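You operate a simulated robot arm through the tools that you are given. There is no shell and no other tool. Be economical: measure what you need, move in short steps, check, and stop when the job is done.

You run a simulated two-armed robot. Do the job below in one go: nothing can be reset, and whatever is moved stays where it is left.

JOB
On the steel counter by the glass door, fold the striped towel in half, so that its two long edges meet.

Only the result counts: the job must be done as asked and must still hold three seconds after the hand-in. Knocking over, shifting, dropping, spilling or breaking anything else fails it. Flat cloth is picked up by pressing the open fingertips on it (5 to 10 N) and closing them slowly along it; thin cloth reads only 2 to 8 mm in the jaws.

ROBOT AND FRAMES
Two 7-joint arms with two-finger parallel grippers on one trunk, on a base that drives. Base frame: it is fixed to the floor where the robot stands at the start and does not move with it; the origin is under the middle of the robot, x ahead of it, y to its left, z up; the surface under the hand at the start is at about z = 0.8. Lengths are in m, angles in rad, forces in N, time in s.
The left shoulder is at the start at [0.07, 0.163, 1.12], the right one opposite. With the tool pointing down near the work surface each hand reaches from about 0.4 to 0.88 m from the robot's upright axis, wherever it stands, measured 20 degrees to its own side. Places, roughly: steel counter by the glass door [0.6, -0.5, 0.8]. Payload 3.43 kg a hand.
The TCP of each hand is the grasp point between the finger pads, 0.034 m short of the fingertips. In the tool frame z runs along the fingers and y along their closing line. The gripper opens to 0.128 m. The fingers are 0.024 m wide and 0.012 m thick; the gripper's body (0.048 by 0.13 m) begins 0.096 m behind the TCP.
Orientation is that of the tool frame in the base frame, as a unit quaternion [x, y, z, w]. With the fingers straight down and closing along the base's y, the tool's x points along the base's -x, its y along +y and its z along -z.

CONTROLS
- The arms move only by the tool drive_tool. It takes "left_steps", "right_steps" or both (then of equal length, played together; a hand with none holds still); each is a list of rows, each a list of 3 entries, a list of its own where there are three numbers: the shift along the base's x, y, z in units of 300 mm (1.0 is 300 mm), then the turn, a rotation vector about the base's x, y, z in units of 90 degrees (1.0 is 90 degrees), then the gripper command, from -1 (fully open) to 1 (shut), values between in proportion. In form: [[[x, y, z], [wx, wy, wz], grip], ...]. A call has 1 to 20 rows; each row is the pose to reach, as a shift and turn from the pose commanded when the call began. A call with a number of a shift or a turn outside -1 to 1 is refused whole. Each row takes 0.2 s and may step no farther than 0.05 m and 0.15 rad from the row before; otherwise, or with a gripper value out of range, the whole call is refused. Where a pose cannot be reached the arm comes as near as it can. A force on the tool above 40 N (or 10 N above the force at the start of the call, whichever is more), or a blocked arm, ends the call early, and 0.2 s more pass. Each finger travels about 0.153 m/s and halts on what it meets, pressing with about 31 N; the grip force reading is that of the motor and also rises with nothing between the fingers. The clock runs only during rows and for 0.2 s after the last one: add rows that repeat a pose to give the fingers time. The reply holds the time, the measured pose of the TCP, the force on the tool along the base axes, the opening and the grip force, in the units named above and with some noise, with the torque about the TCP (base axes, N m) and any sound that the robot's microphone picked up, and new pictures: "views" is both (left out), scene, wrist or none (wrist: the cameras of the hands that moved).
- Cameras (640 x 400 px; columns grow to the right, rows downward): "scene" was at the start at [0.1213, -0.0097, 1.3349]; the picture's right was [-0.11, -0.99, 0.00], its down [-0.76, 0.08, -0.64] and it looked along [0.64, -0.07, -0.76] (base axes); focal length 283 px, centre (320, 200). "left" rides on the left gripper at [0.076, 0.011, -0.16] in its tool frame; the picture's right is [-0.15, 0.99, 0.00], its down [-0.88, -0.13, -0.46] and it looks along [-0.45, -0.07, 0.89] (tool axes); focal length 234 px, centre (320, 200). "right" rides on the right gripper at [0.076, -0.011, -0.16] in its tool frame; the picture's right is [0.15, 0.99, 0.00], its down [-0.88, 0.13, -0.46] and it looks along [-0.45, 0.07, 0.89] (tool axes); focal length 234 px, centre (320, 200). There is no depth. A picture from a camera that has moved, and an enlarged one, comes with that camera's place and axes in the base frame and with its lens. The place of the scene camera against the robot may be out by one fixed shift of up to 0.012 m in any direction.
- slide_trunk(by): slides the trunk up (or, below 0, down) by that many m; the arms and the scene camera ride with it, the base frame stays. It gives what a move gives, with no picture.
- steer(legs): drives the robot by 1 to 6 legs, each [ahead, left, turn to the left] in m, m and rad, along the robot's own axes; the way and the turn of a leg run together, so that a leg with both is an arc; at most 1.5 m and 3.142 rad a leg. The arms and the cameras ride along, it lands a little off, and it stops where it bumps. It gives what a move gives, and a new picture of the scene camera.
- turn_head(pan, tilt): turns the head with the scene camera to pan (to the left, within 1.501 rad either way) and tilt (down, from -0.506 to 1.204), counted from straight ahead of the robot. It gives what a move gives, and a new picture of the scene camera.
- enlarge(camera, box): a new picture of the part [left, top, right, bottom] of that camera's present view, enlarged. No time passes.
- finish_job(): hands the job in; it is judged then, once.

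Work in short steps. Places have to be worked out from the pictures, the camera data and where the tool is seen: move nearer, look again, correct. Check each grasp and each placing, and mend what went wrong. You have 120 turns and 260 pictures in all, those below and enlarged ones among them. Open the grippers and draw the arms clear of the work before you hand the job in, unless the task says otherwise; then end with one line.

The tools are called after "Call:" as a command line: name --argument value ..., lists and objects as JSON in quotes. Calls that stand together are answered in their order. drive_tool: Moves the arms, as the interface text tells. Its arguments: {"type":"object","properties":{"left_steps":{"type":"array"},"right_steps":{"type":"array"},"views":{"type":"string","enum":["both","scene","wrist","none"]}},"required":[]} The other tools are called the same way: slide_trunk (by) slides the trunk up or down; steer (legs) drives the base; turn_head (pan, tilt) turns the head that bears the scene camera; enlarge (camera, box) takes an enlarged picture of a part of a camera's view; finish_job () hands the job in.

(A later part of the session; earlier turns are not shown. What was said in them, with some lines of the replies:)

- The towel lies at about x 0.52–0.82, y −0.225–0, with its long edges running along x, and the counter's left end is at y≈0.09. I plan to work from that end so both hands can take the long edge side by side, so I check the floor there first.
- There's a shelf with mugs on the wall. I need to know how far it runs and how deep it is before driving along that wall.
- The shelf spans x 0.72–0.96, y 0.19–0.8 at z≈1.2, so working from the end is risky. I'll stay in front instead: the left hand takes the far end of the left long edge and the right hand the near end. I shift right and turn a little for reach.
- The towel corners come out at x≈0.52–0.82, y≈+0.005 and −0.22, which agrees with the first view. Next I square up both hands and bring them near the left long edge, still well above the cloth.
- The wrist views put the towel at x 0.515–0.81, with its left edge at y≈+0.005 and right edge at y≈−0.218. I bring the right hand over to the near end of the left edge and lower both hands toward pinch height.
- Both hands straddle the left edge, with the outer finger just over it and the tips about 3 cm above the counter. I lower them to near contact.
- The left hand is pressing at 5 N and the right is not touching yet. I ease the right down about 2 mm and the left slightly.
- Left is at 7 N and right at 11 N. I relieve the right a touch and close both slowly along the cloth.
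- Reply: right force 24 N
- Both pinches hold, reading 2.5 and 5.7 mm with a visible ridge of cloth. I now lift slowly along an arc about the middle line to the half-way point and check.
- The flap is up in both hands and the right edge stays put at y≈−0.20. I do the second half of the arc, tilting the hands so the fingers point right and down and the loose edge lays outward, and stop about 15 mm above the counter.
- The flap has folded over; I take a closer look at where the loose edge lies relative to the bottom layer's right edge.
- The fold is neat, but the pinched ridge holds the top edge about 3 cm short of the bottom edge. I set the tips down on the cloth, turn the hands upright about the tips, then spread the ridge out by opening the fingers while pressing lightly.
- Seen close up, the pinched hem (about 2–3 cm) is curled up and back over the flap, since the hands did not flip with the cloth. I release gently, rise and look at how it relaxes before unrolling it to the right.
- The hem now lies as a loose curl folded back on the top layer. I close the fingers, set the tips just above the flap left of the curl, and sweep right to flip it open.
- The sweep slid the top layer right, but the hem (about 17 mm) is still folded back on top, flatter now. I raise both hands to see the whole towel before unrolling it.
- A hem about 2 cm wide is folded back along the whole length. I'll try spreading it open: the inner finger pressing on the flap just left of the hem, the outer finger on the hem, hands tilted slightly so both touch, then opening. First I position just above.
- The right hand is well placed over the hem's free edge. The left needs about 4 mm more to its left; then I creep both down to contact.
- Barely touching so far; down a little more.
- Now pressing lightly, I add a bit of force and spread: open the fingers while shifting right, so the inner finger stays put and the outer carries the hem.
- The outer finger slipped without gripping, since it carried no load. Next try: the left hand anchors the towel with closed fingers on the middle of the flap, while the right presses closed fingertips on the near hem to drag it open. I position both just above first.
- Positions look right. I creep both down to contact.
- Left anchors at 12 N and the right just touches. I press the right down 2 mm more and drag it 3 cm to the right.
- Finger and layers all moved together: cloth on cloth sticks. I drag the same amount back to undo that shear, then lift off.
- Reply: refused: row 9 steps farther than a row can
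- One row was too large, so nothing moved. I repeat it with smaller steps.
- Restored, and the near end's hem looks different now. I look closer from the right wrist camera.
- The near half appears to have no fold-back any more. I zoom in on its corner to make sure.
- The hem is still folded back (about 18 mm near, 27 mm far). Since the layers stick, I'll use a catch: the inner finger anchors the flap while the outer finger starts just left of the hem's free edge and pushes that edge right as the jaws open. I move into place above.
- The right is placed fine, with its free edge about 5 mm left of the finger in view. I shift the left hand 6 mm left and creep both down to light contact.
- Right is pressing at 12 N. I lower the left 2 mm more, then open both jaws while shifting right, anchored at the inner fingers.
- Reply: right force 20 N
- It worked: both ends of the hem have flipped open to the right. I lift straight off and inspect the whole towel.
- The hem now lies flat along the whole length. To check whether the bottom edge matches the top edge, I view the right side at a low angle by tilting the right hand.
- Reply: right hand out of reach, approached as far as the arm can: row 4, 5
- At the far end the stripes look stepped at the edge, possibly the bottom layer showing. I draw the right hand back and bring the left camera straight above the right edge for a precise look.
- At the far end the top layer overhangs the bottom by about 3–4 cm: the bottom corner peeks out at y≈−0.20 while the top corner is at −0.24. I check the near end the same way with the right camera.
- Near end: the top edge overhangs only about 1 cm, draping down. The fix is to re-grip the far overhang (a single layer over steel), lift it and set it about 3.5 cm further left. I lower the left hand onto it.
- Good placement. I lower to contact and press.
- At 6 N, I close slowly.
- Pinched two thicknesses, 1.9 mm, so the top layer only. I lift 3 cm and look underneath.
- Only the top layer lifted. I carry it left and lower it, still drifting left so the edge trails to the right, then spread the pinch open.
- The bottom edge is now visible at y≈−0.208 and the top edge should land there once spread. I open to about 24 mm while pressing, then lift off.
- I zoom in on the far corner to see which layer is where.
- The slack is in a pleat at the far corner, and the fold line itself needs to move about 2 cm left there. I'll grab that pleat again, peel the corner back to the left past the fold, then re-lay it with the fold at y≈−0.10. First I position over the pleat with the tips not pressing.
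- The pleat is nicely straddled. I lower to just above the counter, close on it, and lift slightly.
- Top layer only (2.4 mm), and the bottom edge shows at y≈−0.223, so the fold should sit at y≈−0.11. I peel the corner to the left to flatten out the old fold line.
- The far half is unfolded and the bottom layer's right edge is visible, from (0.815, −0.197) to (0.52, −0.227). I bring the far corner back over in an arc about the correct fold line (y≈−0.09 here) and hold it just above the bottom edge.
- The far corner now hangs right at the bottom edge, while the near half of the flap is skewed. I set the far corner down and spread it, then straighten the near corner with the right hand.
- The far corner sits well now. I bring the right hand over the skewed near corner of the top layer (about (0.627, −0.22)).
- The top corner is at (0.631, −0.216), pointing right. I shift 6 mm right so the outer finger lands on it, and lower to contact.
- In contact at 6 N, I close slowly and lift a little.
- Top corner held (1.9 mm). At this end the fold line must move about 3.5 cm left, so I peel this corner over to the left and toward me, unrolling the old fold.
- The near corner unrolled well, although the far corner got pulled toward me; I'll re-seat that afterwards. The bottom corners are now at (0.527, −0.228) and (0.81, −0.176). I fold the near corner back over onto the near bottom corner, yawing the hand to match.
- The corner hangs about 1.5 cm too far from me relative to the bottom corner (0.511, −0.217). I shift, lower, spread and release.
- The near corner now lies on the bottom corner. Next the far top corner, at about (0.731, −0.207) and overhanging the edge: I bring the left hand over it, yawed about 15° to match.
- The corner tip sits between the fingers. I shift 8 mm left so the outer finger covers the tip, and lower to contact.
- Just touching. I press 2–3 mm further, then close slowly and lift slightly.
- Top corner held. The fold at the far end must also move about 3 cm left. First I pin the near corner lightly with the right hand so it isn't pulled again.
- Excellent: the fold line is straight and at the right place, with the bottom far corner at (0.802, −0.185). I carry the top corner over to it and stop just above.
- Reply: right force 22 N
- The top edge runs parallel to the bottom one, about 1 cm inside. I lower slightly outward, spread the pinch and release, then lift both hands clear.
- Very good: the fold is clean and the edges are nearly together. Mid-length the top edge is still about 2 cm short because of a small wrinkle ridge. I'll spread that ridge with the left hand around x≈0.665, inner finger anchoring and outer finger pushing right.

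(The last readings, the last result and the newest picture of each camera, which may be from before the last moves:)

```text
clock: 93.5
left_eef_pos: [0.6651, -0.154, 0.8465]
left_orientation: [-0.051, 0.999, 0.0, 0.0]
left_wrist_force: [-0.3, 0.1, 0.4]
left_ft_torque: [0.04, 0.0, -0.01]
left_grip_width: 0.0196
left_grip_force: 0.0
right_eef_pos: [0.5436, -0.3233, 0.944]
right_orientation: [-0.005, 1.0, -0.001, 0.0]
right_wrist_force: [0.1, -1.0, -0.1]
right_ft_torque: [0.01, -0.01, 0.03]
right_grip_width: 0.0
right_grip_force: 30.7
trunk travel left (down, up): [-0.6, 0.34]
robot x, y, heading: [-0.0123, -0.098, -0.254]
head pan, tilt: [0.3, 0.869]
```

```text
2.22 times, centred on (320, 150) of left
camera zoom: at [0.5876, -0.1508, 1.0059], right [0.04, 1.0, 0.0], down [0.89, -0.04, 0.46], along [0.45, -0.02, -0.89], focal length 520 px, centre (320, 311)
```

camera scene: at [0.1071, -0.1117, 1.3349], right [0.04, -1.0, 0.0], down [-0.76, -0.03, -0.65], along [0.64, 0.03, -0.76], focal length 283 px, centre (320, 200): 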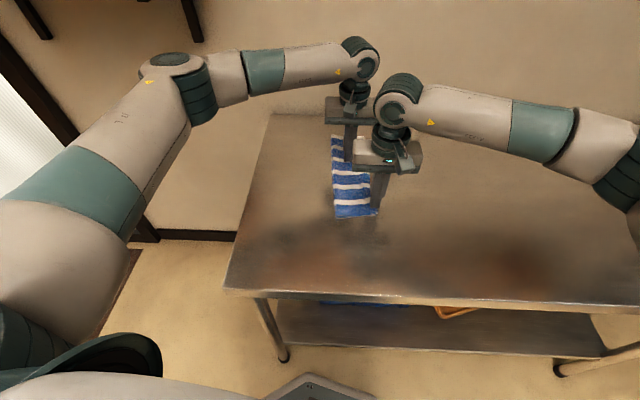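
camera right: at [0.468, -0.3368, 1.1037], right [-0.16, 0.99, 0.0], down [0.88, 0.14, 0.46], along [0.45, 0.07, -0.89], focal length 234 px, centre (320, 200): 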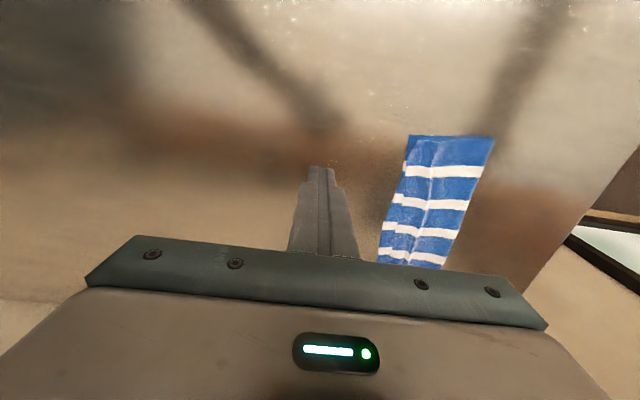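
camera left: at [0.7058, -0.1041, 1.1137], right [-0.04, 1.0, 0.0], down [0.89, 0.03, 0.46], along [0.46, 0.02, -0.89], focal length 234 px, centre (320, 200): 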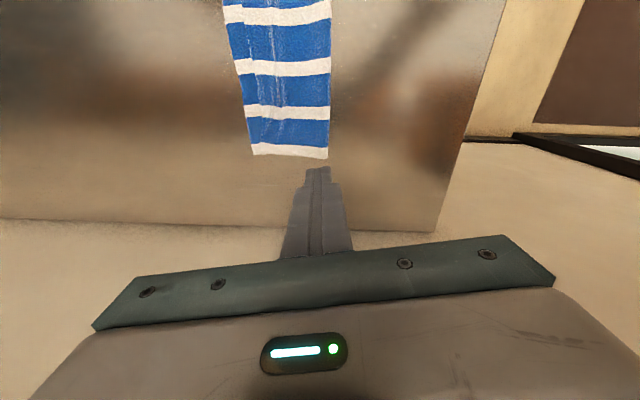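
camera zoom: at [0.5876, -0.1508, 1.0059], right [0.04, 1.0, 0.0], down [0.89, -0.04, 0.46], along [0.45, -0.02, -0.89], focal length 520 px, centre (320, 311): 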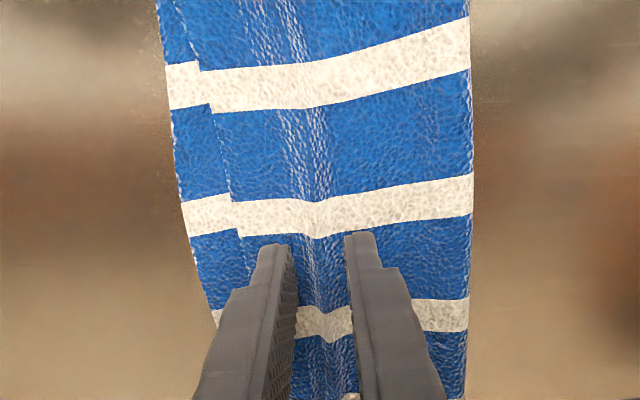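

The ridge is between the fingers, and the top edge is about 2 cm inside the bottom. I press and spread outward.

Call:
drive_tool --left_steps '[[[0, 0, -0.018], [0, 0, 0], 0.69], [[0, 0, -0.028], [0, 0, 0], 0.69], [[0, 0, -0.034], [0, 0, 0], 0.69], [[0, 0, -0.037], [0, 0, 0], 0.69], [[0, -0.007, -0.038], [0, 0, 0], 0.62], [[0, -0.015, -0.038], [0, 0, 0], 0.55], [[0, -0.022, -0.038], [0, 0, 0], 0.48], [[0, -0.03, -0.038], [0, 0, 0], 0.41], [[0, -0.037, -0.038], [0, 0, 0], 0.34], [[0, -0.045, -0.038], [0, 0, 0], 0.27], [[0, -0.052, -0.038], [0, 0, 0], 0.2]]' --views "none"

Call:
enlarge --camera "left" --box '[220, 60, 420, 240]'

```text
clock: 95.9
left_eef_pos: [0.6651, -0.1703, 0.8368]
left_orientation: [-0.051, 0.999, 0.0, 0.0]
left_wrist_force: [0.2, 1.7, 9.4]
left_ft_torque: [-0.01, 0.01, 0.0]
left_grip_width: 0.047
left_grip_force: 0.0
right_eef_pos: [0.5428, -0.3229, 0.9451]
right_orientation: [-0.005, 1.0, 0.0, 0.0]
right_wrist_force: [-0.1, -0.1, 0.0]
right_ft_torque: [0.02, 0.0, 0.01]
right_grip_width: 0.0
right_grip_force: 30.4
trunk travel left (down, up): [-0.6, 0.34]
robot x, y, heading: [-0.0106, -0.1022, -0.26]
head pan, tilt: [0.3, 0.869]
```

```text
2.22 times, centred on (320, 150) of left
camera zoom: at [0.5875, -0.166, 0.9958], right [0.05, 1.0, 0.0], down [0.89, -0.04, 0.46], along [0.46, -0.02, -0.89], focal length 520 px, centre (320, 311)
```

zoom: 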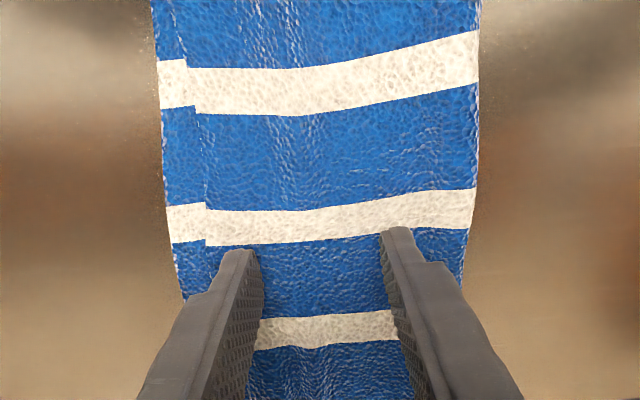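

That flattened the ridge and cut the gap to about 1.2 cm. I repeat with the right hand near x≈0.57 and the left near x≈0.74, lifting and viewing in between.

Call:
drive_tool --left_steps '[[[0, 0, 0.03], [0, 0, 0], 0.2], [[0.05, 0.02, 0.1], [0, 0, 0], 0.4], [[0.15, 0.05, 0.2], [0, 0, 0], 0.69], [[0.23, 0.08, 0.25], [0, 0, 0], 0.69], [[0.3, 0.2, 0.28], [0, 0, 0], 0.69]]' --views "none"

Call:
enlarge --camera "scene" --box '[300, 120, 400, 230]'

Call:
enlarge --camera "left" --box '[160, 0, 360, 200]'

```text
clock: 97.1
left_eef_pos: [0.7583, -0.1054, 0.9203]
left_orientation: [-0.051, 0.999, -0.001, -0.001]
left_wrist_force: [0.4, 0.9, 0.3]
left_ft_torque: [-0.02, 0.03, 0.0]
left_grip_width: 0.0198
left_grip_force: 0.0
right_eef_pos: [0.5434, -0.3216, 0.9451]
right_orientation: [-0.005, 1.0, -0.001, -0.001]
right_wrist_force: [0.1, 0.4, -0.1]
right_ft_torque: [-0.01, -0.03, 0.01]
right_grip_width: 0.0
right_grip_force: 30.3
trunk travel left (down, up): [-0.6, 0.34]
robot x, y, heading: [-0.0102, -0.1039, -0.258]
head pan, tilt: [0.3, 0.869]
```

```text
3.64 times, centred on (350, 175) of scene
camera zoom: at [0.1074, -0.1096, 1.3349], right [0.04, -1.0, 0.0], down [-0.76, -0.04, -0.65], along [0.64, 0.03, -0.76], focal length 1028 px, centre (211, 291)
```

zoom: 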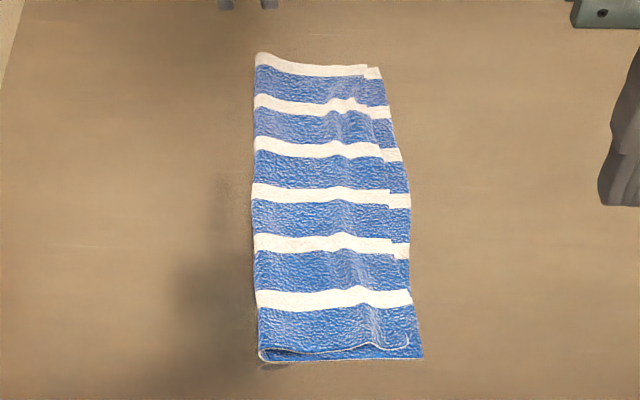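

```text
2.00 times, centred on (260, 100) of left
camera zoom: at [0.681, -0.1023, 1.0799], right [0.04, 1.0, 0.0], down [0.89, -0.04, 0.45], along [0.45, -0.02, -0.89], focal length 468 px, centre (440, 400)
```

zoom: 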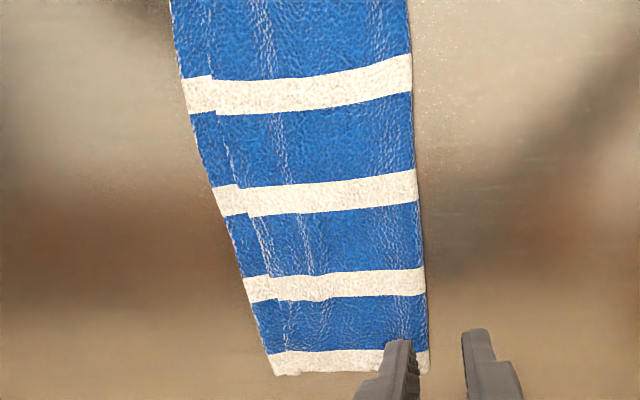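

The mid gap is about 1.2 cm, and the near corner still has a ridge at y≈−0.19. I spread that with the right hand.

Call:
drive_tool --right_steps '[[[0, 0.12, 0], [0, 0, 0.06], 0.69], [[0, 0.25, 0], [0, 0, 0.06], 0.69], [[0, 0.37, -0.04], [0, 0, 0.06], 0.69], [[0, 0.43, -0.15], [0, 0, 0.06], 0.69], [[0, 0.43, -0.27], [0, 0, 0.06], 0.69], [[0, 0.43, -0.33], [0, 0, 0.06], 0.69]]' --views "none"

Call:
enlarge --camera "right" --box '[220, 80, 420, 240]'

```text
clock: 98.5
left_eef_pos: [0.7579, -0.1077, 0.9201]
left_orientation: [-0.05, 0.999, 0.0, 0.001]
left_wrist_force: [-0.4, -0.9, -1.1]
left_ft_torque: [-0.01, 0.01, 0.02]
left_grip_width: 0.0197
left_grip_force: 0.1
right_eef_pos: [0.5429, -0.1932, 0.8478]
right_orientation: [-0.052, 0.999, 0.0, 0.0]
right_wrist_force: [-0.9, 0.3, 0.2]
right_ft_torque: [0.01, 0.0, -0.01]
right_grip_width: 0.0198
right_grip_force: 0.0
trunk travel left (down, up): [-0.6, 0.34]
robot x, y, heading: [-0.0133, -0.1012, -0.254]
head pan, tilt: [0.3, 0.869]
```

```text
2.50 times, centred on (320, 160) of right
camera zoom: at [0.4688, -0.2128, 1.0067], right [-0.25, 0.97, 0.0], down [0.86, 0.22, 0.46], along [0.44, 0.11, -0.89], focal length 585 px, centre (320, 300)
```

zoom: 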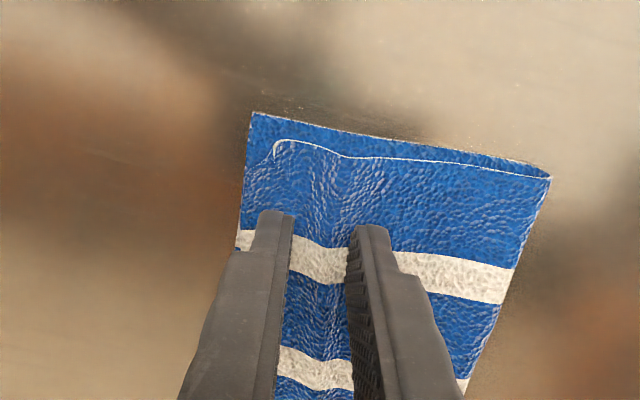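

Call:
drive_tool --right_steps '[[[0, 0, -0.02], [0, 0, 0], 0.69], [[0, 0, -0.03], [0, 0, 0], 0.69], [[0, 0, -0.036], [0, 0, 0], 0.69], [[0, 0, -0.039], [0, 0, 0], 0.69], [[0, -0.007, -0.039], [0, 0, 0], 0.62], [[-0.002, -0.015, -0.039], [0, 0, 0], 0.55], [[-0.004, -0.022, -0.039], [0, 0, 0], 0.48], [[-0.006, -0.03, -0.039], [0, 0, 0], 0.41], [[-0.008, -0.037, -0.039], [0, 0, 0], 0.34]]' --views "none"

Call:
enlarge --camera "right" --box '[220, 80, 420, 240]'

```text
clock: 100.5
left_eef_pos: [0.7578, -0.1068, 0.9221]
left_orientation: [-0.051, 0.999, 0.0, 0.0]
left_wrist_force: [-0.2, -0.1, 0.1]
left_ft_torque: [-0.01, -0.02, -0.02]
left_grip_width: 0.0197
left_grip_force: 0.0
right_eef_pos: [0.5395, -0.2044, 0.8367]
right_orientation: [-0.052, 0.999, 0.0, 0.001]
right_wrist_force: [-0.2, 2.7, 10.7]
right_ft_torque: [-0.24, -0.04, 0.05]
right_grip_width: 0.0406
right_grip_force: 0.1
trunk travel left (down, up): [-0.6, 0.34]
robot x, y, heading: [-0.0104, -0.1022, -0.255]
head pan, tilt: [0.3, 0.869]
```

```text
2.50 times, centred on (320, 160) of right
camera zoom: at [0.4652, -0.2237, 0.9947], right [-0.25, 0.97, 0.0], down [0.86, 0.22, 0.46], along [0.44, 0.11, -0.89], focal length 585 px, centre (320, 300)
```

zoom: 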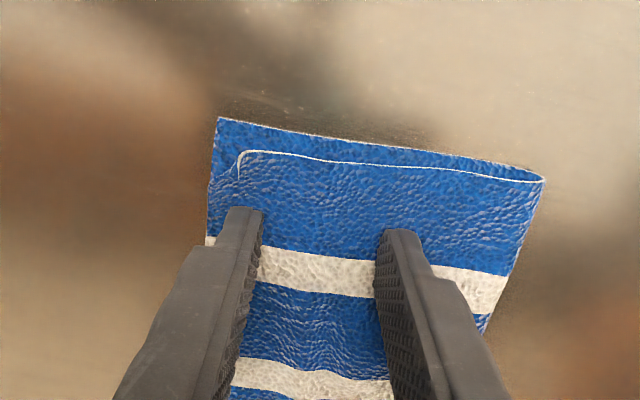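

The near corner gap is now about 8 mm and flat. I retract the right hand and check overall.

Call:
drive_tool --right_steps '[[[0, 0, 0.03], [0, 0, 0], 0.34], [[0, -0.02, 0.12], [0, 0, 0], 0.34], [[0, -0.12, 0.24], [0, 0, 0], 0.5], [[0, -0.26, 0.3], [0, 0, 0], 0.69], [[0, -0.4, 0.33], [0, 0, 0], 0.69]]' --views "none"

Call:
enlarge --camera "scene" --box '[310, 125, 400, 225]'

Call:
enlarge --camera "right" --box '[340, 100, 520, 280]'

```text
clock: 101.7
left_eef_pos: [0.7582, -0.1076, 0.9216]
left_orientation: [-0.05, 0.999, 0.0, 0.0]
left_wrist_force: [-0.4, 0.2, -0.6]
left_ft_torque: [0.0, -0.03, 0.04]
left_grip_width: 0.0198
left_grip_force: 0.0
right_eef_pos: [0.5352, -0.3256, 0.9347]
right_orientation: [-0.053, 0.999, 0.001, 0.0]
right_wrist_force: [-0.1, -0.1, -0.2]
right_ft_torque: [0.04, -0.02, 0.0]
right_grip_width: 0.0195
right_grip_force: 0.1
trunk travel left (down, up): [-0.6, 0.34]
robot x, y, heading: [-0.0117, -0.1006, -0.253]
head pan, tilt: [0.3, 0.869]
```

```text
4.00 times, centred on (355, 175) of scene
camera zoom: at [0.1067, -0.113, 1.3349], right [0.05, -1.0, 0.0], down [-0.76, -0.03, -0.65], along [0.64, 0.03, -0.76], focal length 1130 px, centre (180, 300)
```

zoom: 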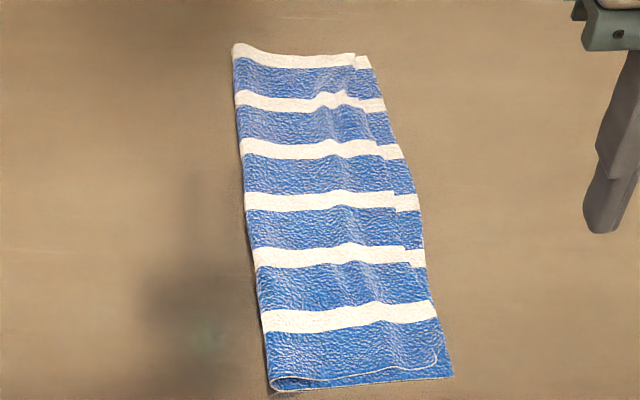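

```text
2.22 times, centred on (430, 190) of right
camera zoom: at [0.4625, -0.3454, 1.0925], right [-0.25, 0.97, 0.0], down [0.86, 0.22, 0.46], along [0.44, 0.11, -0.89], focal length 520 px, centre (76, 222)
```

zoom: 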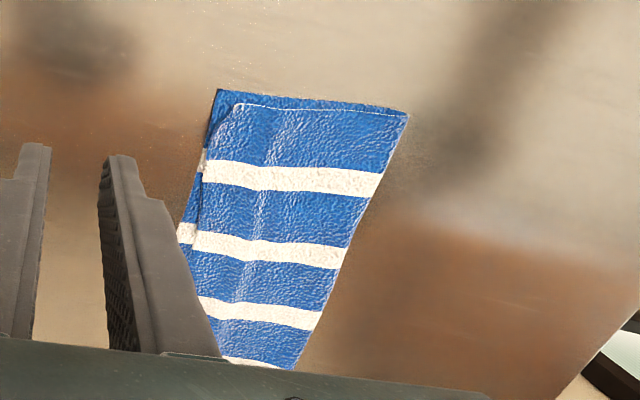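

The ends are within about 1 cm, but mid-length the top edge is still about 1.5 cm inside. I'll pinch the top edge at mid-length and ease it right; I bring the left hand over it.

Call:
drive_tool --left_steps '[[[-0.1, -0.1, 0], [0, 0, 0], 0.62], [[-0.2, -0.2, 0], [0, 0, 0], 0.62], [[-0.31, -0.3, -0.03], [0, 0, 0], 0.62], [[-0.31, -0.358, -0.12], [0, 0, 0], 0.62], [[-0.31, -0.358, -0.22], [0, 0, 0], 0.62]]' --views "none"

Call:
enlarge --camera "left" --box '[220, 80, 420, 240]'

```text
clock: 102.9
left_eef_pos: [0.6619, -0.2178, 0.8498]
left_orientation: [-0.051, 0.999, -0.001, -0.001]
left_wrist_force: [-1.0, 0.3, 1.1]
left_ft_torque: [-0.03, 0.0, 0.05]
left_grip_width: 0.0242
left_grip_force: 0.1
right_eef_pos: [0.5351, -0.3232, 0.9328]
right_orientation: [-0.052, 0.999, 0.0, 0.0]
right_wrist_force: [0.0, 0.6, -0.5]
right_ft_torque: [-0.02, 0.0, 0.01]
right_grip_width: 0.0197
right_grip_force: 0.1
trunk travel left (down, up): [-0.6, 0.34]
robot x, y, heading: [-0.0133, -0.0987, -0.255]
head pan, tilt: [0.3, 0.869]
```

```text
2.50 times, centred on (320, 160) of left
camera zoom: at [0.5853, -0.2137, 1.0101], right [0.04, 1.0, 0.0], down [0.89, -0.04, 0.45], along [0.45, -0.02, -0.89], focal length 585 px, centre (320, 300)
```

zoom: 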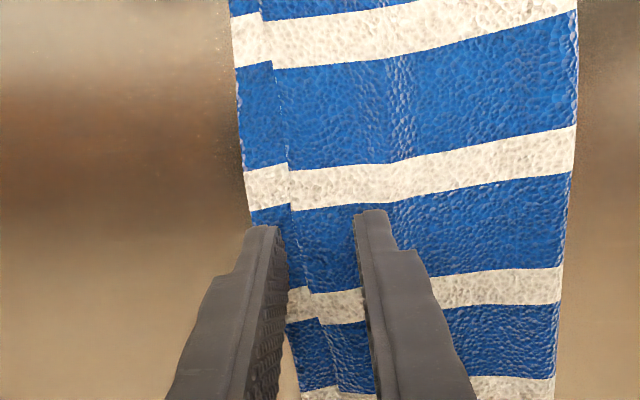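

Top edge is just inside the jaws. I shift 6 mm left so the outer finger rests on the edge, then press.

Call:
drive_tool --left_steps '[[[0, 0.02, -0.01], [0, 0, 0], 0.62], [[0, 0.022, -0.03], [0, 0, 0], 0.62], [[0, 0.022, -0.041], [0, 0, 0], 0.62], [[0, 0.022, -0.046], [0, 0, 0], 0.62]]' --views "none"

```text
clock: 103.9
left_eef_pos: [0.6652, -0.2109, 0.8386]
left_orientation: [-0.051, 0.999, 0.0, 0.0]
left_wrist_force: [0.2, -0.8, 0.0]
left_ft_torque: [0.0, 0.03, 0.02]
left_grip_width: 0.0242
left_grip_force: 0.1
right_eef_pos: [0.5359, -0.3246, 0.9338]
right_orientation: [-0.051, 0.999, 0.001, 0.0]
right_wrist_force: [-0.8, 0.0, -0.6]
right_ft_torque: [0.01, -0.03, -0.01]
right_grip_width: 0.0198
right_grip_force: 0.1
trunk travel left (down, up): [-0.6, 0.34]
robot x, y, heading: [-0.0124, -0.1003, -0.251]
head pan, tilt: [0.3, 0.869]
```

Call:
drive_tool --left_steps '[[[0, 0, -0.005], [0, 0, 0], 0.62], [[0, 0, -0.008], [0, 0, 0], 0.62], [[0, 0, -0.008], [0, 0, 0], 0.7], [[0, 0, -0.008], [0, 0, 0], 0.78], [[0, 0, -0.008], [0, 0, 0], 0.86], [[0, 0, -0.008], [0, 0, 0], 0.94], [[0, 0, -0.008], [0, 0, 0], 1], [[0, 0, -0.008], [0, 0, 0], 1], [[0, 0, -0.008], [0, 0, 0], 1], [[0, 0, 0.02], [0, 0, 0], 1], [[0, 0, 0.045], [0, 0, 0], 1]]' --views "none"

Call:
enlarge --camera "left" --box '[220, 80, 420, 240]'

```text
clock: 106.3
left_eef_pos: [0.6626, -0.2118, 0.8512]
left_orientation: [-0.05, 0.999, 0.0, 0.0]
left_wrist_force: [-0.4, -0.1, -0.6]
left_ft_torque: [-0.03, 0.0, 0.0]
left_grip_width: 0.0022
left_grip_force: 30.8
right_eef_pos: [0.5364, -0.324, 0.9339]
right_orientation: [-0.052, 0.999, 0.0, 0.0]
right_wrist_force: [0.6, -0.4, 0.0]
right_ft_torque: [-0.02, 0.02, 0.04]
right_grip_width: 0.0197
right_grip_force: 0.0
trunk travel left (down, up): [-0.6, 0.34]
robot x, y, heading: [-0.0085, -0.1023, -0.254]
head pan, tilt: [0.3, 0.869]
```

```text
2.50 times, centred on (320, 160) of left
camera zoom: at [0.5856, -0.208, 1.0117], right [0.05, 1.0, 0.0], down [0.89, -0.04, 0.46], along [0.45, -0.02, -0.89], focal length 585 px, centre (320, 300)
```

zoom: 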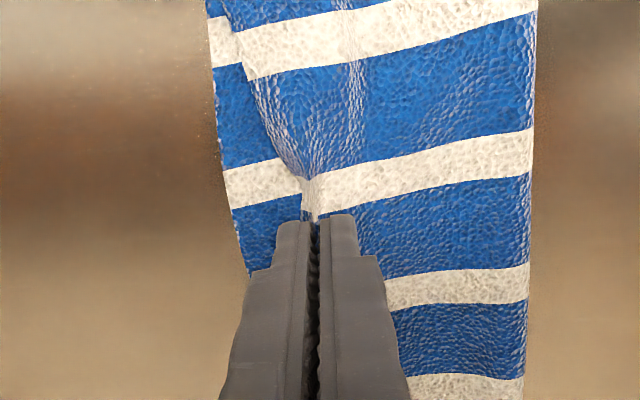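

Top layer only (2.2 mm); the bottom edge is at y≈−0.237. I move the edge about 16 mm right, lower, spread and lift off.

Call:
drive_tool --left_steps '[[[0, -0.02, 0.01], [0, 0, 0], 1], [[0, -0.04, 0.01], [0, 0, 0], 1], [[0, -0.057, 0.0], [0, 0, 0], 1], [[0, -0.057, -0.025], [0, 0, 0], 1], [[0, -0.055, -0.045], [0, 0, 0], 1], [[0, -0.055, -0.05], [0, 0, 0], 1], [[0, -0.055, -0.05], [0, 0, 0], 0.94], [[0, -0.055, -0.05], [0, 0, 0], 0.86], [[0, -0.055, -0.05], [0, 0, 0], 0.78], [[0, -0.055, -0.05], [0, 0, 0], 0.7], [[0, -0.055, -0.05], [0, 0, 0], 0.62], [[0, -0.055, -0.05], [0, 0, 0], 0.54], [[0, -0.055, -0.02], [0, 0, 0], 0.54], [[0, -0.055, 0.07], [0, 0, 0], 0.54], [[0, -0.05, 0.18], [0, 0, 0], 0.54]]' --views "none"

Call:
enlarge --camera "left" --box '[200, 40, 420, 240]'

Call:
enlarge --camera "scene" --box '[310, 125, 400, 225]'

```text
clock: 109.5
left_eef_pos: [0.6652, -0.226, 0.908]
left_orientation: [-0.05, 0.999, -0.001, 0.001]
left_wrist_force: [-0.6, -0.7, 0.3]
left_ft_torque: [0.02, -0.03, 0.04]
left_grip_width: 0.029
left_grip_force: 0.1
right_eef_pos: [0.5358, -0.3247, 0.9342]
right_orientation: [-0.052, 0.999, 0.0, 0.0]
right_wrist_force: [-0.6, 0.2, -1.3]
right_ft_torque: [0.03, -0.06, -0.01]
right_grip_width: 0.0198
right_grip_force: 0.0
trunk travel left (down, up): [-0.6, 0.34]
robot x, y, heading: [-0.0113, -0.1008, -0.258]
head pan, tilt: [0.3, 0.869]
```

```text
2.00 times, centred on (310, 140) of left
camera zoom: at [0.5872, -0.2228, 1.0668], right [0.05, 1.0, 0.0], down [0.89, -0.04, 0.46], along [0.45, -0.02, -0.89], focal length 468 px, centre (340, 320)
```

zoom: 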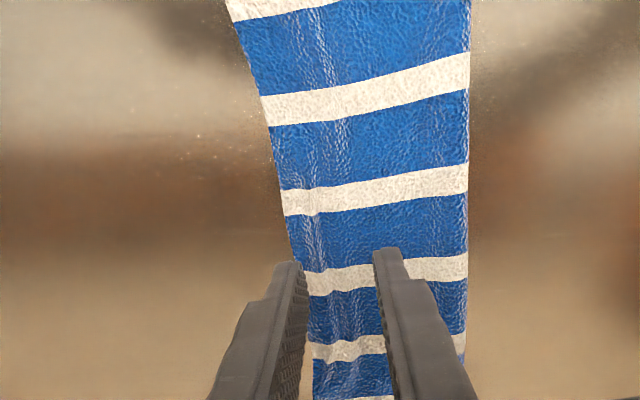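

```text
4.00 times, centred on (355, 175) of scene
camera zoom: at [0.1066, -0.1119, 1.3349], right [0.04, -1.0, 0.0], down [-0.76, -0.03, -0.65], along [0.65, 0.03, -0.76], focal length 1130 px, centre (180, 300)
```

zoom: 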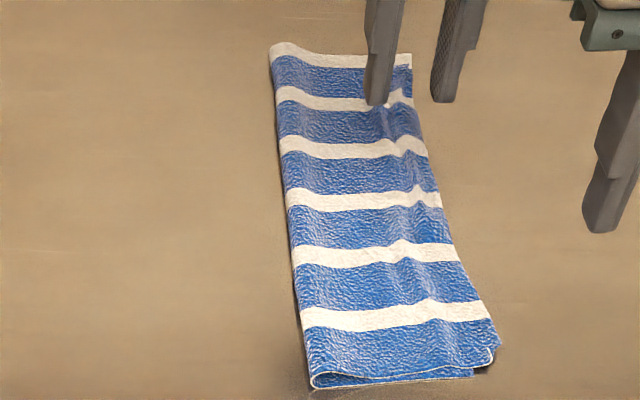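

Now the top covers the bottom along the length; near the corner it overhangs a bit. I clear the left hand and measure the overhang at both ends.

Call:
drive_tool --left_steps '[[[0.1, 0.1, 0.05], [0, 0, 0], 1], [[0.2, 0.2, 0.1], [0, 0, 0], 1], [[0.3, 0.3, 0.12], [0, 0, 0], 1], [[0.38, 0.38, 0.14], [0, 0, 0], 1]]' --views "none"

Call:
enlarge --camera "left" --box '[120, 0, 360, 200]'

Call:
enlarge --camera "right" --box '[320, 90, 500, 230]'

Call:
enlarge --camera "scene" --box '[370, 190, 415, 230]'

```text
clock: 110.5
left_eef_pos: [0.7793, -0.1107, 0.9481]
left_orientation: [-0.05, 0.999, -0.001, 0.0]
left_wrist_force: [0.1, -0.7, 0.4]
left_ft_torque: [-0.01, -0.01, 0.01]
left_grip_width: 0.0
left_grip_force: 30.9
right_eef_pos: [0.5358, -0.3242, 0.9348]
right_orientation: [-0.052, 0.999, 0.0, 0.001]
right_wrist_force: [0.2, 0.5, -0.1]
right_ft_torque: [-0.03, 0.02, 0.01]
right_grip_width: 0.0198
right_grip_force: 0.0
trunk travel left (down, up): [-0.6, 0.34]
robot x, y, heading: [-0.0149, -0.1022, -0.255]
head pan, tilt: [0.3, 0.869]
```

```text
2.00 times, centred on (240, 100) of left
camera zoom: at [0.7015, -0.1064, 1.1078], right [0.05, 1.0, 0.0], down [0.89, -0.04, 0.46], along [0.45, -0.02, -0.89], focal length 468 px, centre (480, 400)
```

zoom: 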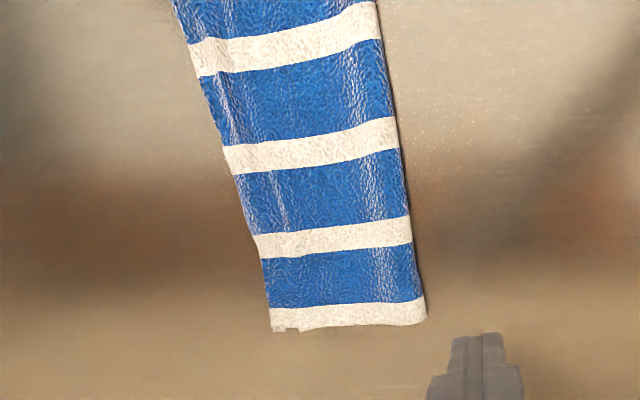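

```text
2.86 times, centred on (410, 160) of right
camera zoom: at [0.463, -0.3437, 1.0925], right [-0.25, 0.97, 0.0], down [0.86, 0.22, 0.46], along [0.44, 0.11, -0.89], focal length 669 px, centre (63, 314)
```

zoom: 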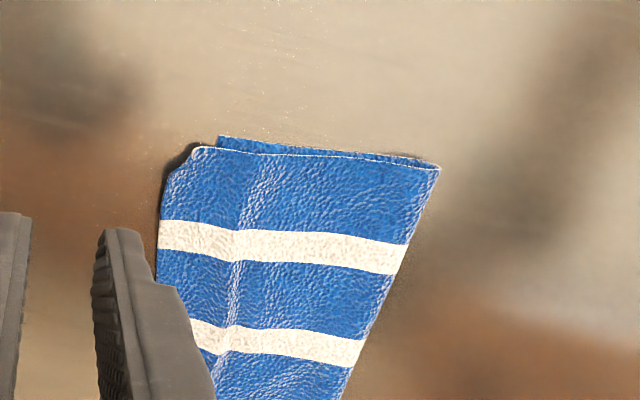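

```text
10.00 times, centred on (392, 210) of scene
camera zoom: at [0.1073, -0.1112, 1.3349], right [0.04, -1.0, 0.0], down [-0.76, -0.03, -0.65], along [0.64, 0.03, -0.76], focal length 2826 px, centre (-405, 100)
```

zoom: 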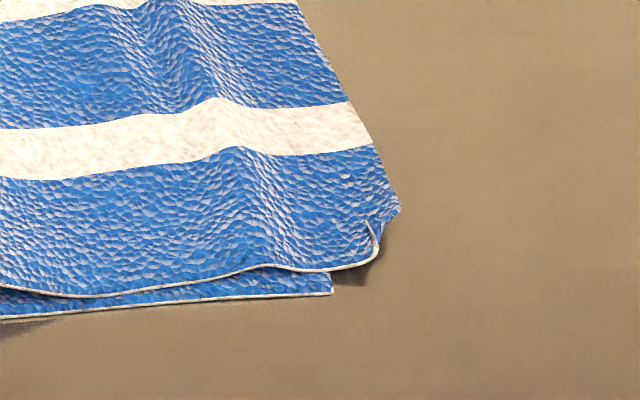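

Far edges are flush; the near corner overhangs about 1.5 cm. I push that overhang back with the side of the closed right fingers, sliding left just above the steel until flush with the bottom edge (y≈−0.262).

Call:
drive_tool --right_steps '[[[0.03, 0, -0.1], [0, 0, 0], 1], [[0.03, 0, -0.22], [0, 0, 0], 1], [[0.03, 0, -0.3], [0, 0, 0], 1], [[0.03, 0, -0.322], [0, 0, 0], 1], [[0.03, 0.04, -0.322], [0, 0, 0], 1], [[0.03, 0.07, -0.322], [0, 0, 0], 1], [[0.03, 0.1, -0.322], [0, 0, 0], 1], [[0.03, 0.125, -0.322], [0, 0, 0], 1], [[0.03, 0.145, -0.322], [0, 0, 0], 1], [[0.03, 0.16, -0.322], [0, 0, 0], 1]]' --views "none"

Call:
enlarge --camera "right" --box '[240, 80, 440, 240]'

Call:
enlarge --camera "scene" --box '[350, 180, 420, 230]'

```text
clock: 112.7
left_eef_pos: [0.7785, -0.1104, 0.9487]
left_orientation: [-0.05, 0.999, 0.0, 0.001]
left_wrist_force: [-0.5, 0.2, -0.6]
left_ft_torque: [-0.02, 0.02, -0.02]
left_grip_width: 0.0
left_grip_force: 31.1
right_eef_pos: [0.5484, -0.2773, 0.8362]
right_orientation: [-0.052, 0.999, 0.0, 0.0]
right_wrist_force: [0.3, -0.7, -0.3]
right_ft_torque: [0.01, 0.0, -0.01]
right_grip_width: 0.0
right_grip_force: 31.2
trunk travel left (down, up): [-0.6, 0.34]
robot x, y, heading: [-0.0134, -0.1016, -0.255]
head pan, tilt: [0.3, 0.869]
```

```text
2.50 times, centred on (340, 160) of right
camera zoom: at [0.4753, -0.2957, 0.9957], right [-0.25, 0.97, 0.0], down [0.86, 0.22, 0.46], along [0.44, 0.11, -0.89], focal length 585 px, centre (270, 300)
```

zoom: 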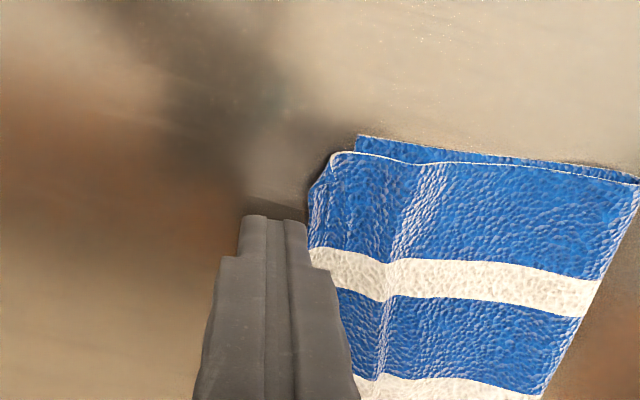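

```text
8.00 times, centred on (385, 205) of scene
camera zoom: at [0.1073, -0.1114, 1.3349], right [0.04, -1.0, 0.0], down [-0.76, -0.03, -0.65], along [0.64, 0.03, -0.76], focal length 2261 px, centre (-200, 160)
```

zoom: 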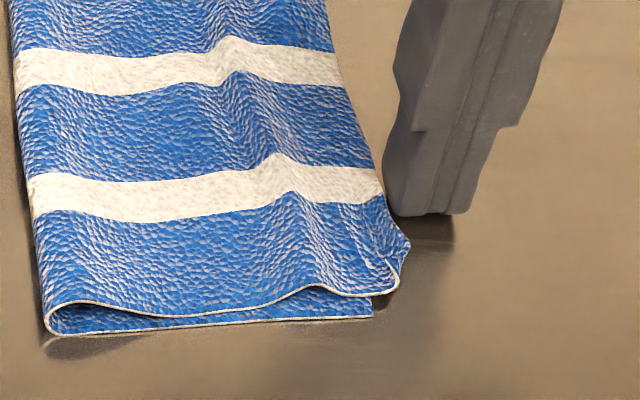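

Just reaching the edge; I shift 1.2 cm toward me and push about 1 cm further, to flush, then back off.

Call:
drive_tool --right_steps '[[[-0.02, -0.015, 0], [0, 0, 0], 1], [[-0.05, -0.005, 0], [0, 0, 0], 1], [[-0.05, 0.01, 0], [0, 0, 0], 1], [[-0.05, 0.02, 0], [0, 0, 0], 1], [[-0.05, 0.03, 0], [0, 0, 0], 1], [[-0.05, 0.04, 0], [0, 0, 0], 1], [[-0.05, 0.04, 0], [0, 0, 0], 1], [[-0.05, 0.0, 0], [0, 0, 0], 1], [[-0.05, -0.08, 0.02], [0, 0, 0], 1], [[-0.05, -0.14, 0.12], [0, 0, 0], 1], [[-0.05, -0.16, 0.25], [0, 0, 0], 1]]' --views "none"

Call:
enlarge --camera "right" --box '[300, 80, 500, 240]'

Call:
enlarge --camera "scene" --box '[310, 125, 420, 235]'

```text
clock: 115.1
left_eef_pos: [0.7787, -0.1094, 0.9482]
left_orientation: [-0.05, 0.999, 0.0, 0.0]
left_wrist_force: [0.0, -0.4, 0.1]
left_ft_torque: [-0.05, -0.01, 0.03]
left_grip_width: 0.0
left_grip_force: 30.9
right_eef_pos: [0.5342, -0.3269, 0.9122]
right_orientation: [-0.053, 0.999, 0.0, 0.0]
right_wrist_force: [-0.4, -0.6, -0.1]
right_ft_torque: [-0.02, -0.02, -0.01]
right_grip_width: 0.0
right_grip_force: 31.1
trunk travel left (down, up): [-0.6, 0.34]
robot x, y, heading: [-0.0153, -0.0994, -0.256]
head pan, tilt: [0.3, 0.869]
```

```text
2.50 times, centred on (400, 160) of right
camera zoom: at [0.4607, -0.3456, 1.0713], right [-0.25, 0.97, 0.0], down [0.86, 0.22, 0.46], along [0.44, 0.11, -0.89], focal length 585 px, centre (120, 300)
```

zoom: 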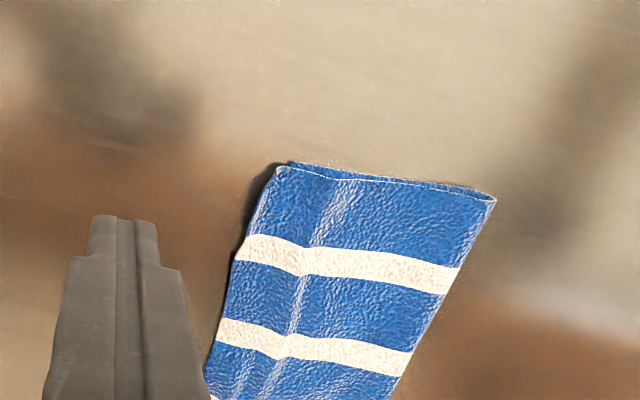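

```text
3.64 times, centred on (365, 180) of scene
camera zoom: at [0.1068, -0.1112, 1.3349], right [0.05, -1.0, 0.0], down [-0.76, -0.03, -0.65], along [0.64, 0.03, -0.76], focal length 1028 px, centre (156, 273)
```

zoom: 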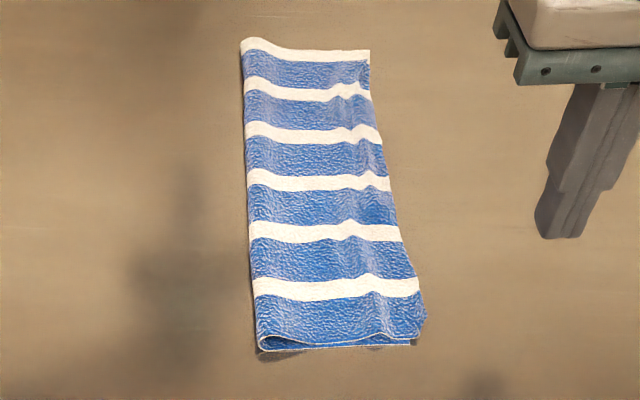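

All edges are now within several millimetres to about 1 cm: near corners nearly coincide, far corners flush. I open the grippers and draw both arms clear.

Call:
drive_tool --left_steps '[[[-0.05, 0.1, 0.1], [0, 0, 0], 0.6], [[-0.12, 0.2, 0.18], [0, 0, 0], 0.2], [[-0.22, 0.3, 0.22], [0, 0, 0], -0.3], [[-0.32, 0.4, 0.25], [0, 0, 0], -0.7], [[-0.42, 0.5, 0.25], [0, 0, 0], -1], [[-0.5, 0.6, 0.25], [0, 0, 0], -1], [[-0.5, 0.6, 0.25], [0, 0, 0], -1]]' --right_steps '[[[0, -0.1, 0.1], [0, 0, 0], 0.6], [[0, -0.22, 0.17], [0, 0, 0], 0.2], [[0, -0.35, 0.2], [0, 0, 0], -0.3], [[0, -0.48, 0.22], [0, 0, 0], -0.7], [[0, -0.58, 0.22], [0, 0, 0], -1], [[0, -0.58, 0.22], [0, 0, 0], -1], [[0, -0.58, 0.22], [0, 0, 0], -1]]' --views "scene"

Call:
enlarge --camera "scene" --box '[315, 125, 415, 225]'

```text
clock: 116.7
left_eef_pos: [0.6246, 0.0681, 1.0215]
left_orientation: [-0.05, 0.999, 0.001, 0.0]
left_wrist_force: [1.5, -0.2, 0.5]
left_ft_torque: [0.05, 0.02, 0.0]
left_grip_width: 0.1281
left_grip_force: 0.0
right_eef_pos: [0.5335, -0.4993, 0.9804]
right_orientation: [-0.053, 0.999, 0.002, 0.0]
right_wrist_force: [-0.1, 0.0, 0.5]
right_ft_torque: [0.0, 0.01, -0.02]
right_grip_width: 0.1282
right_grip_force: 0.1
trunk travel left (down, up): [-0.6, 0.34]
robot x, y, heading: [-0.0119, -0.1011, -0.254]
head pan, tilt: [0.3, 0.869]
camera scene: at [0.1076, -0.113, 1.3349], right [0.04, -1.0, 0.0], down [-0.76, -0.03, -0.65], along [0.64, 0.03, -0.76], focal length 283 px, centre (320, 200)
```

scene: 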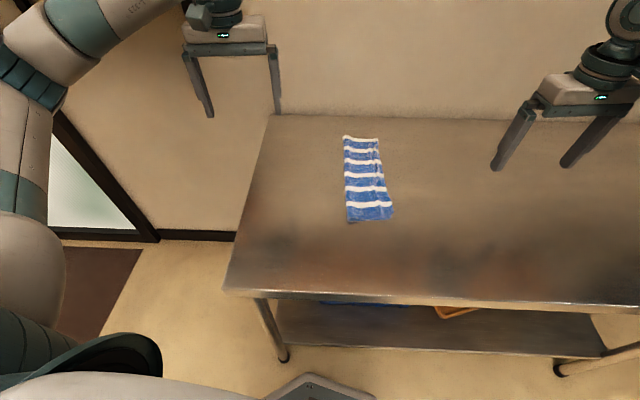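

```text
4.00 times, centred on (365, 175) of scene
camera zoom: at [0.1076, -0.113, 1.3349], right [0.04, -1.0, 0.0], down [-0.76, -0.03, -0.65], along [0.64, 0.03, -0.76], focal length 1130 px, centre (140, 300)
```

zoom: 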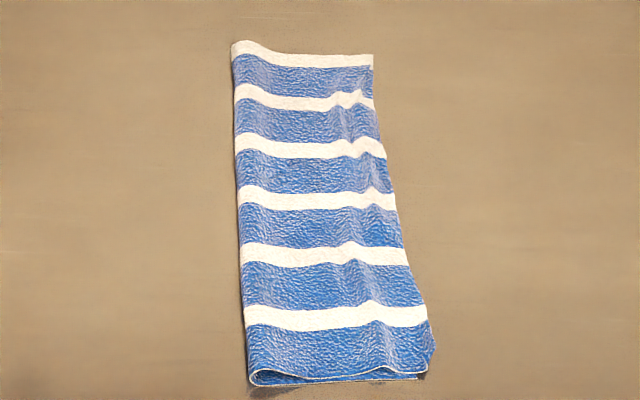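

The towel is folded with its long edges together, the arms are clear and the grippers are open, so I hand the job in.

Call:
finish_job

```text
The job is handed in.
```

The striped towel is folded in half on the steel counter with its two long edges meeting: flush at the far end, within about 1 cm elsewhere (mid-length is an estimate), and a small wrinkle ridge left in the top layer.
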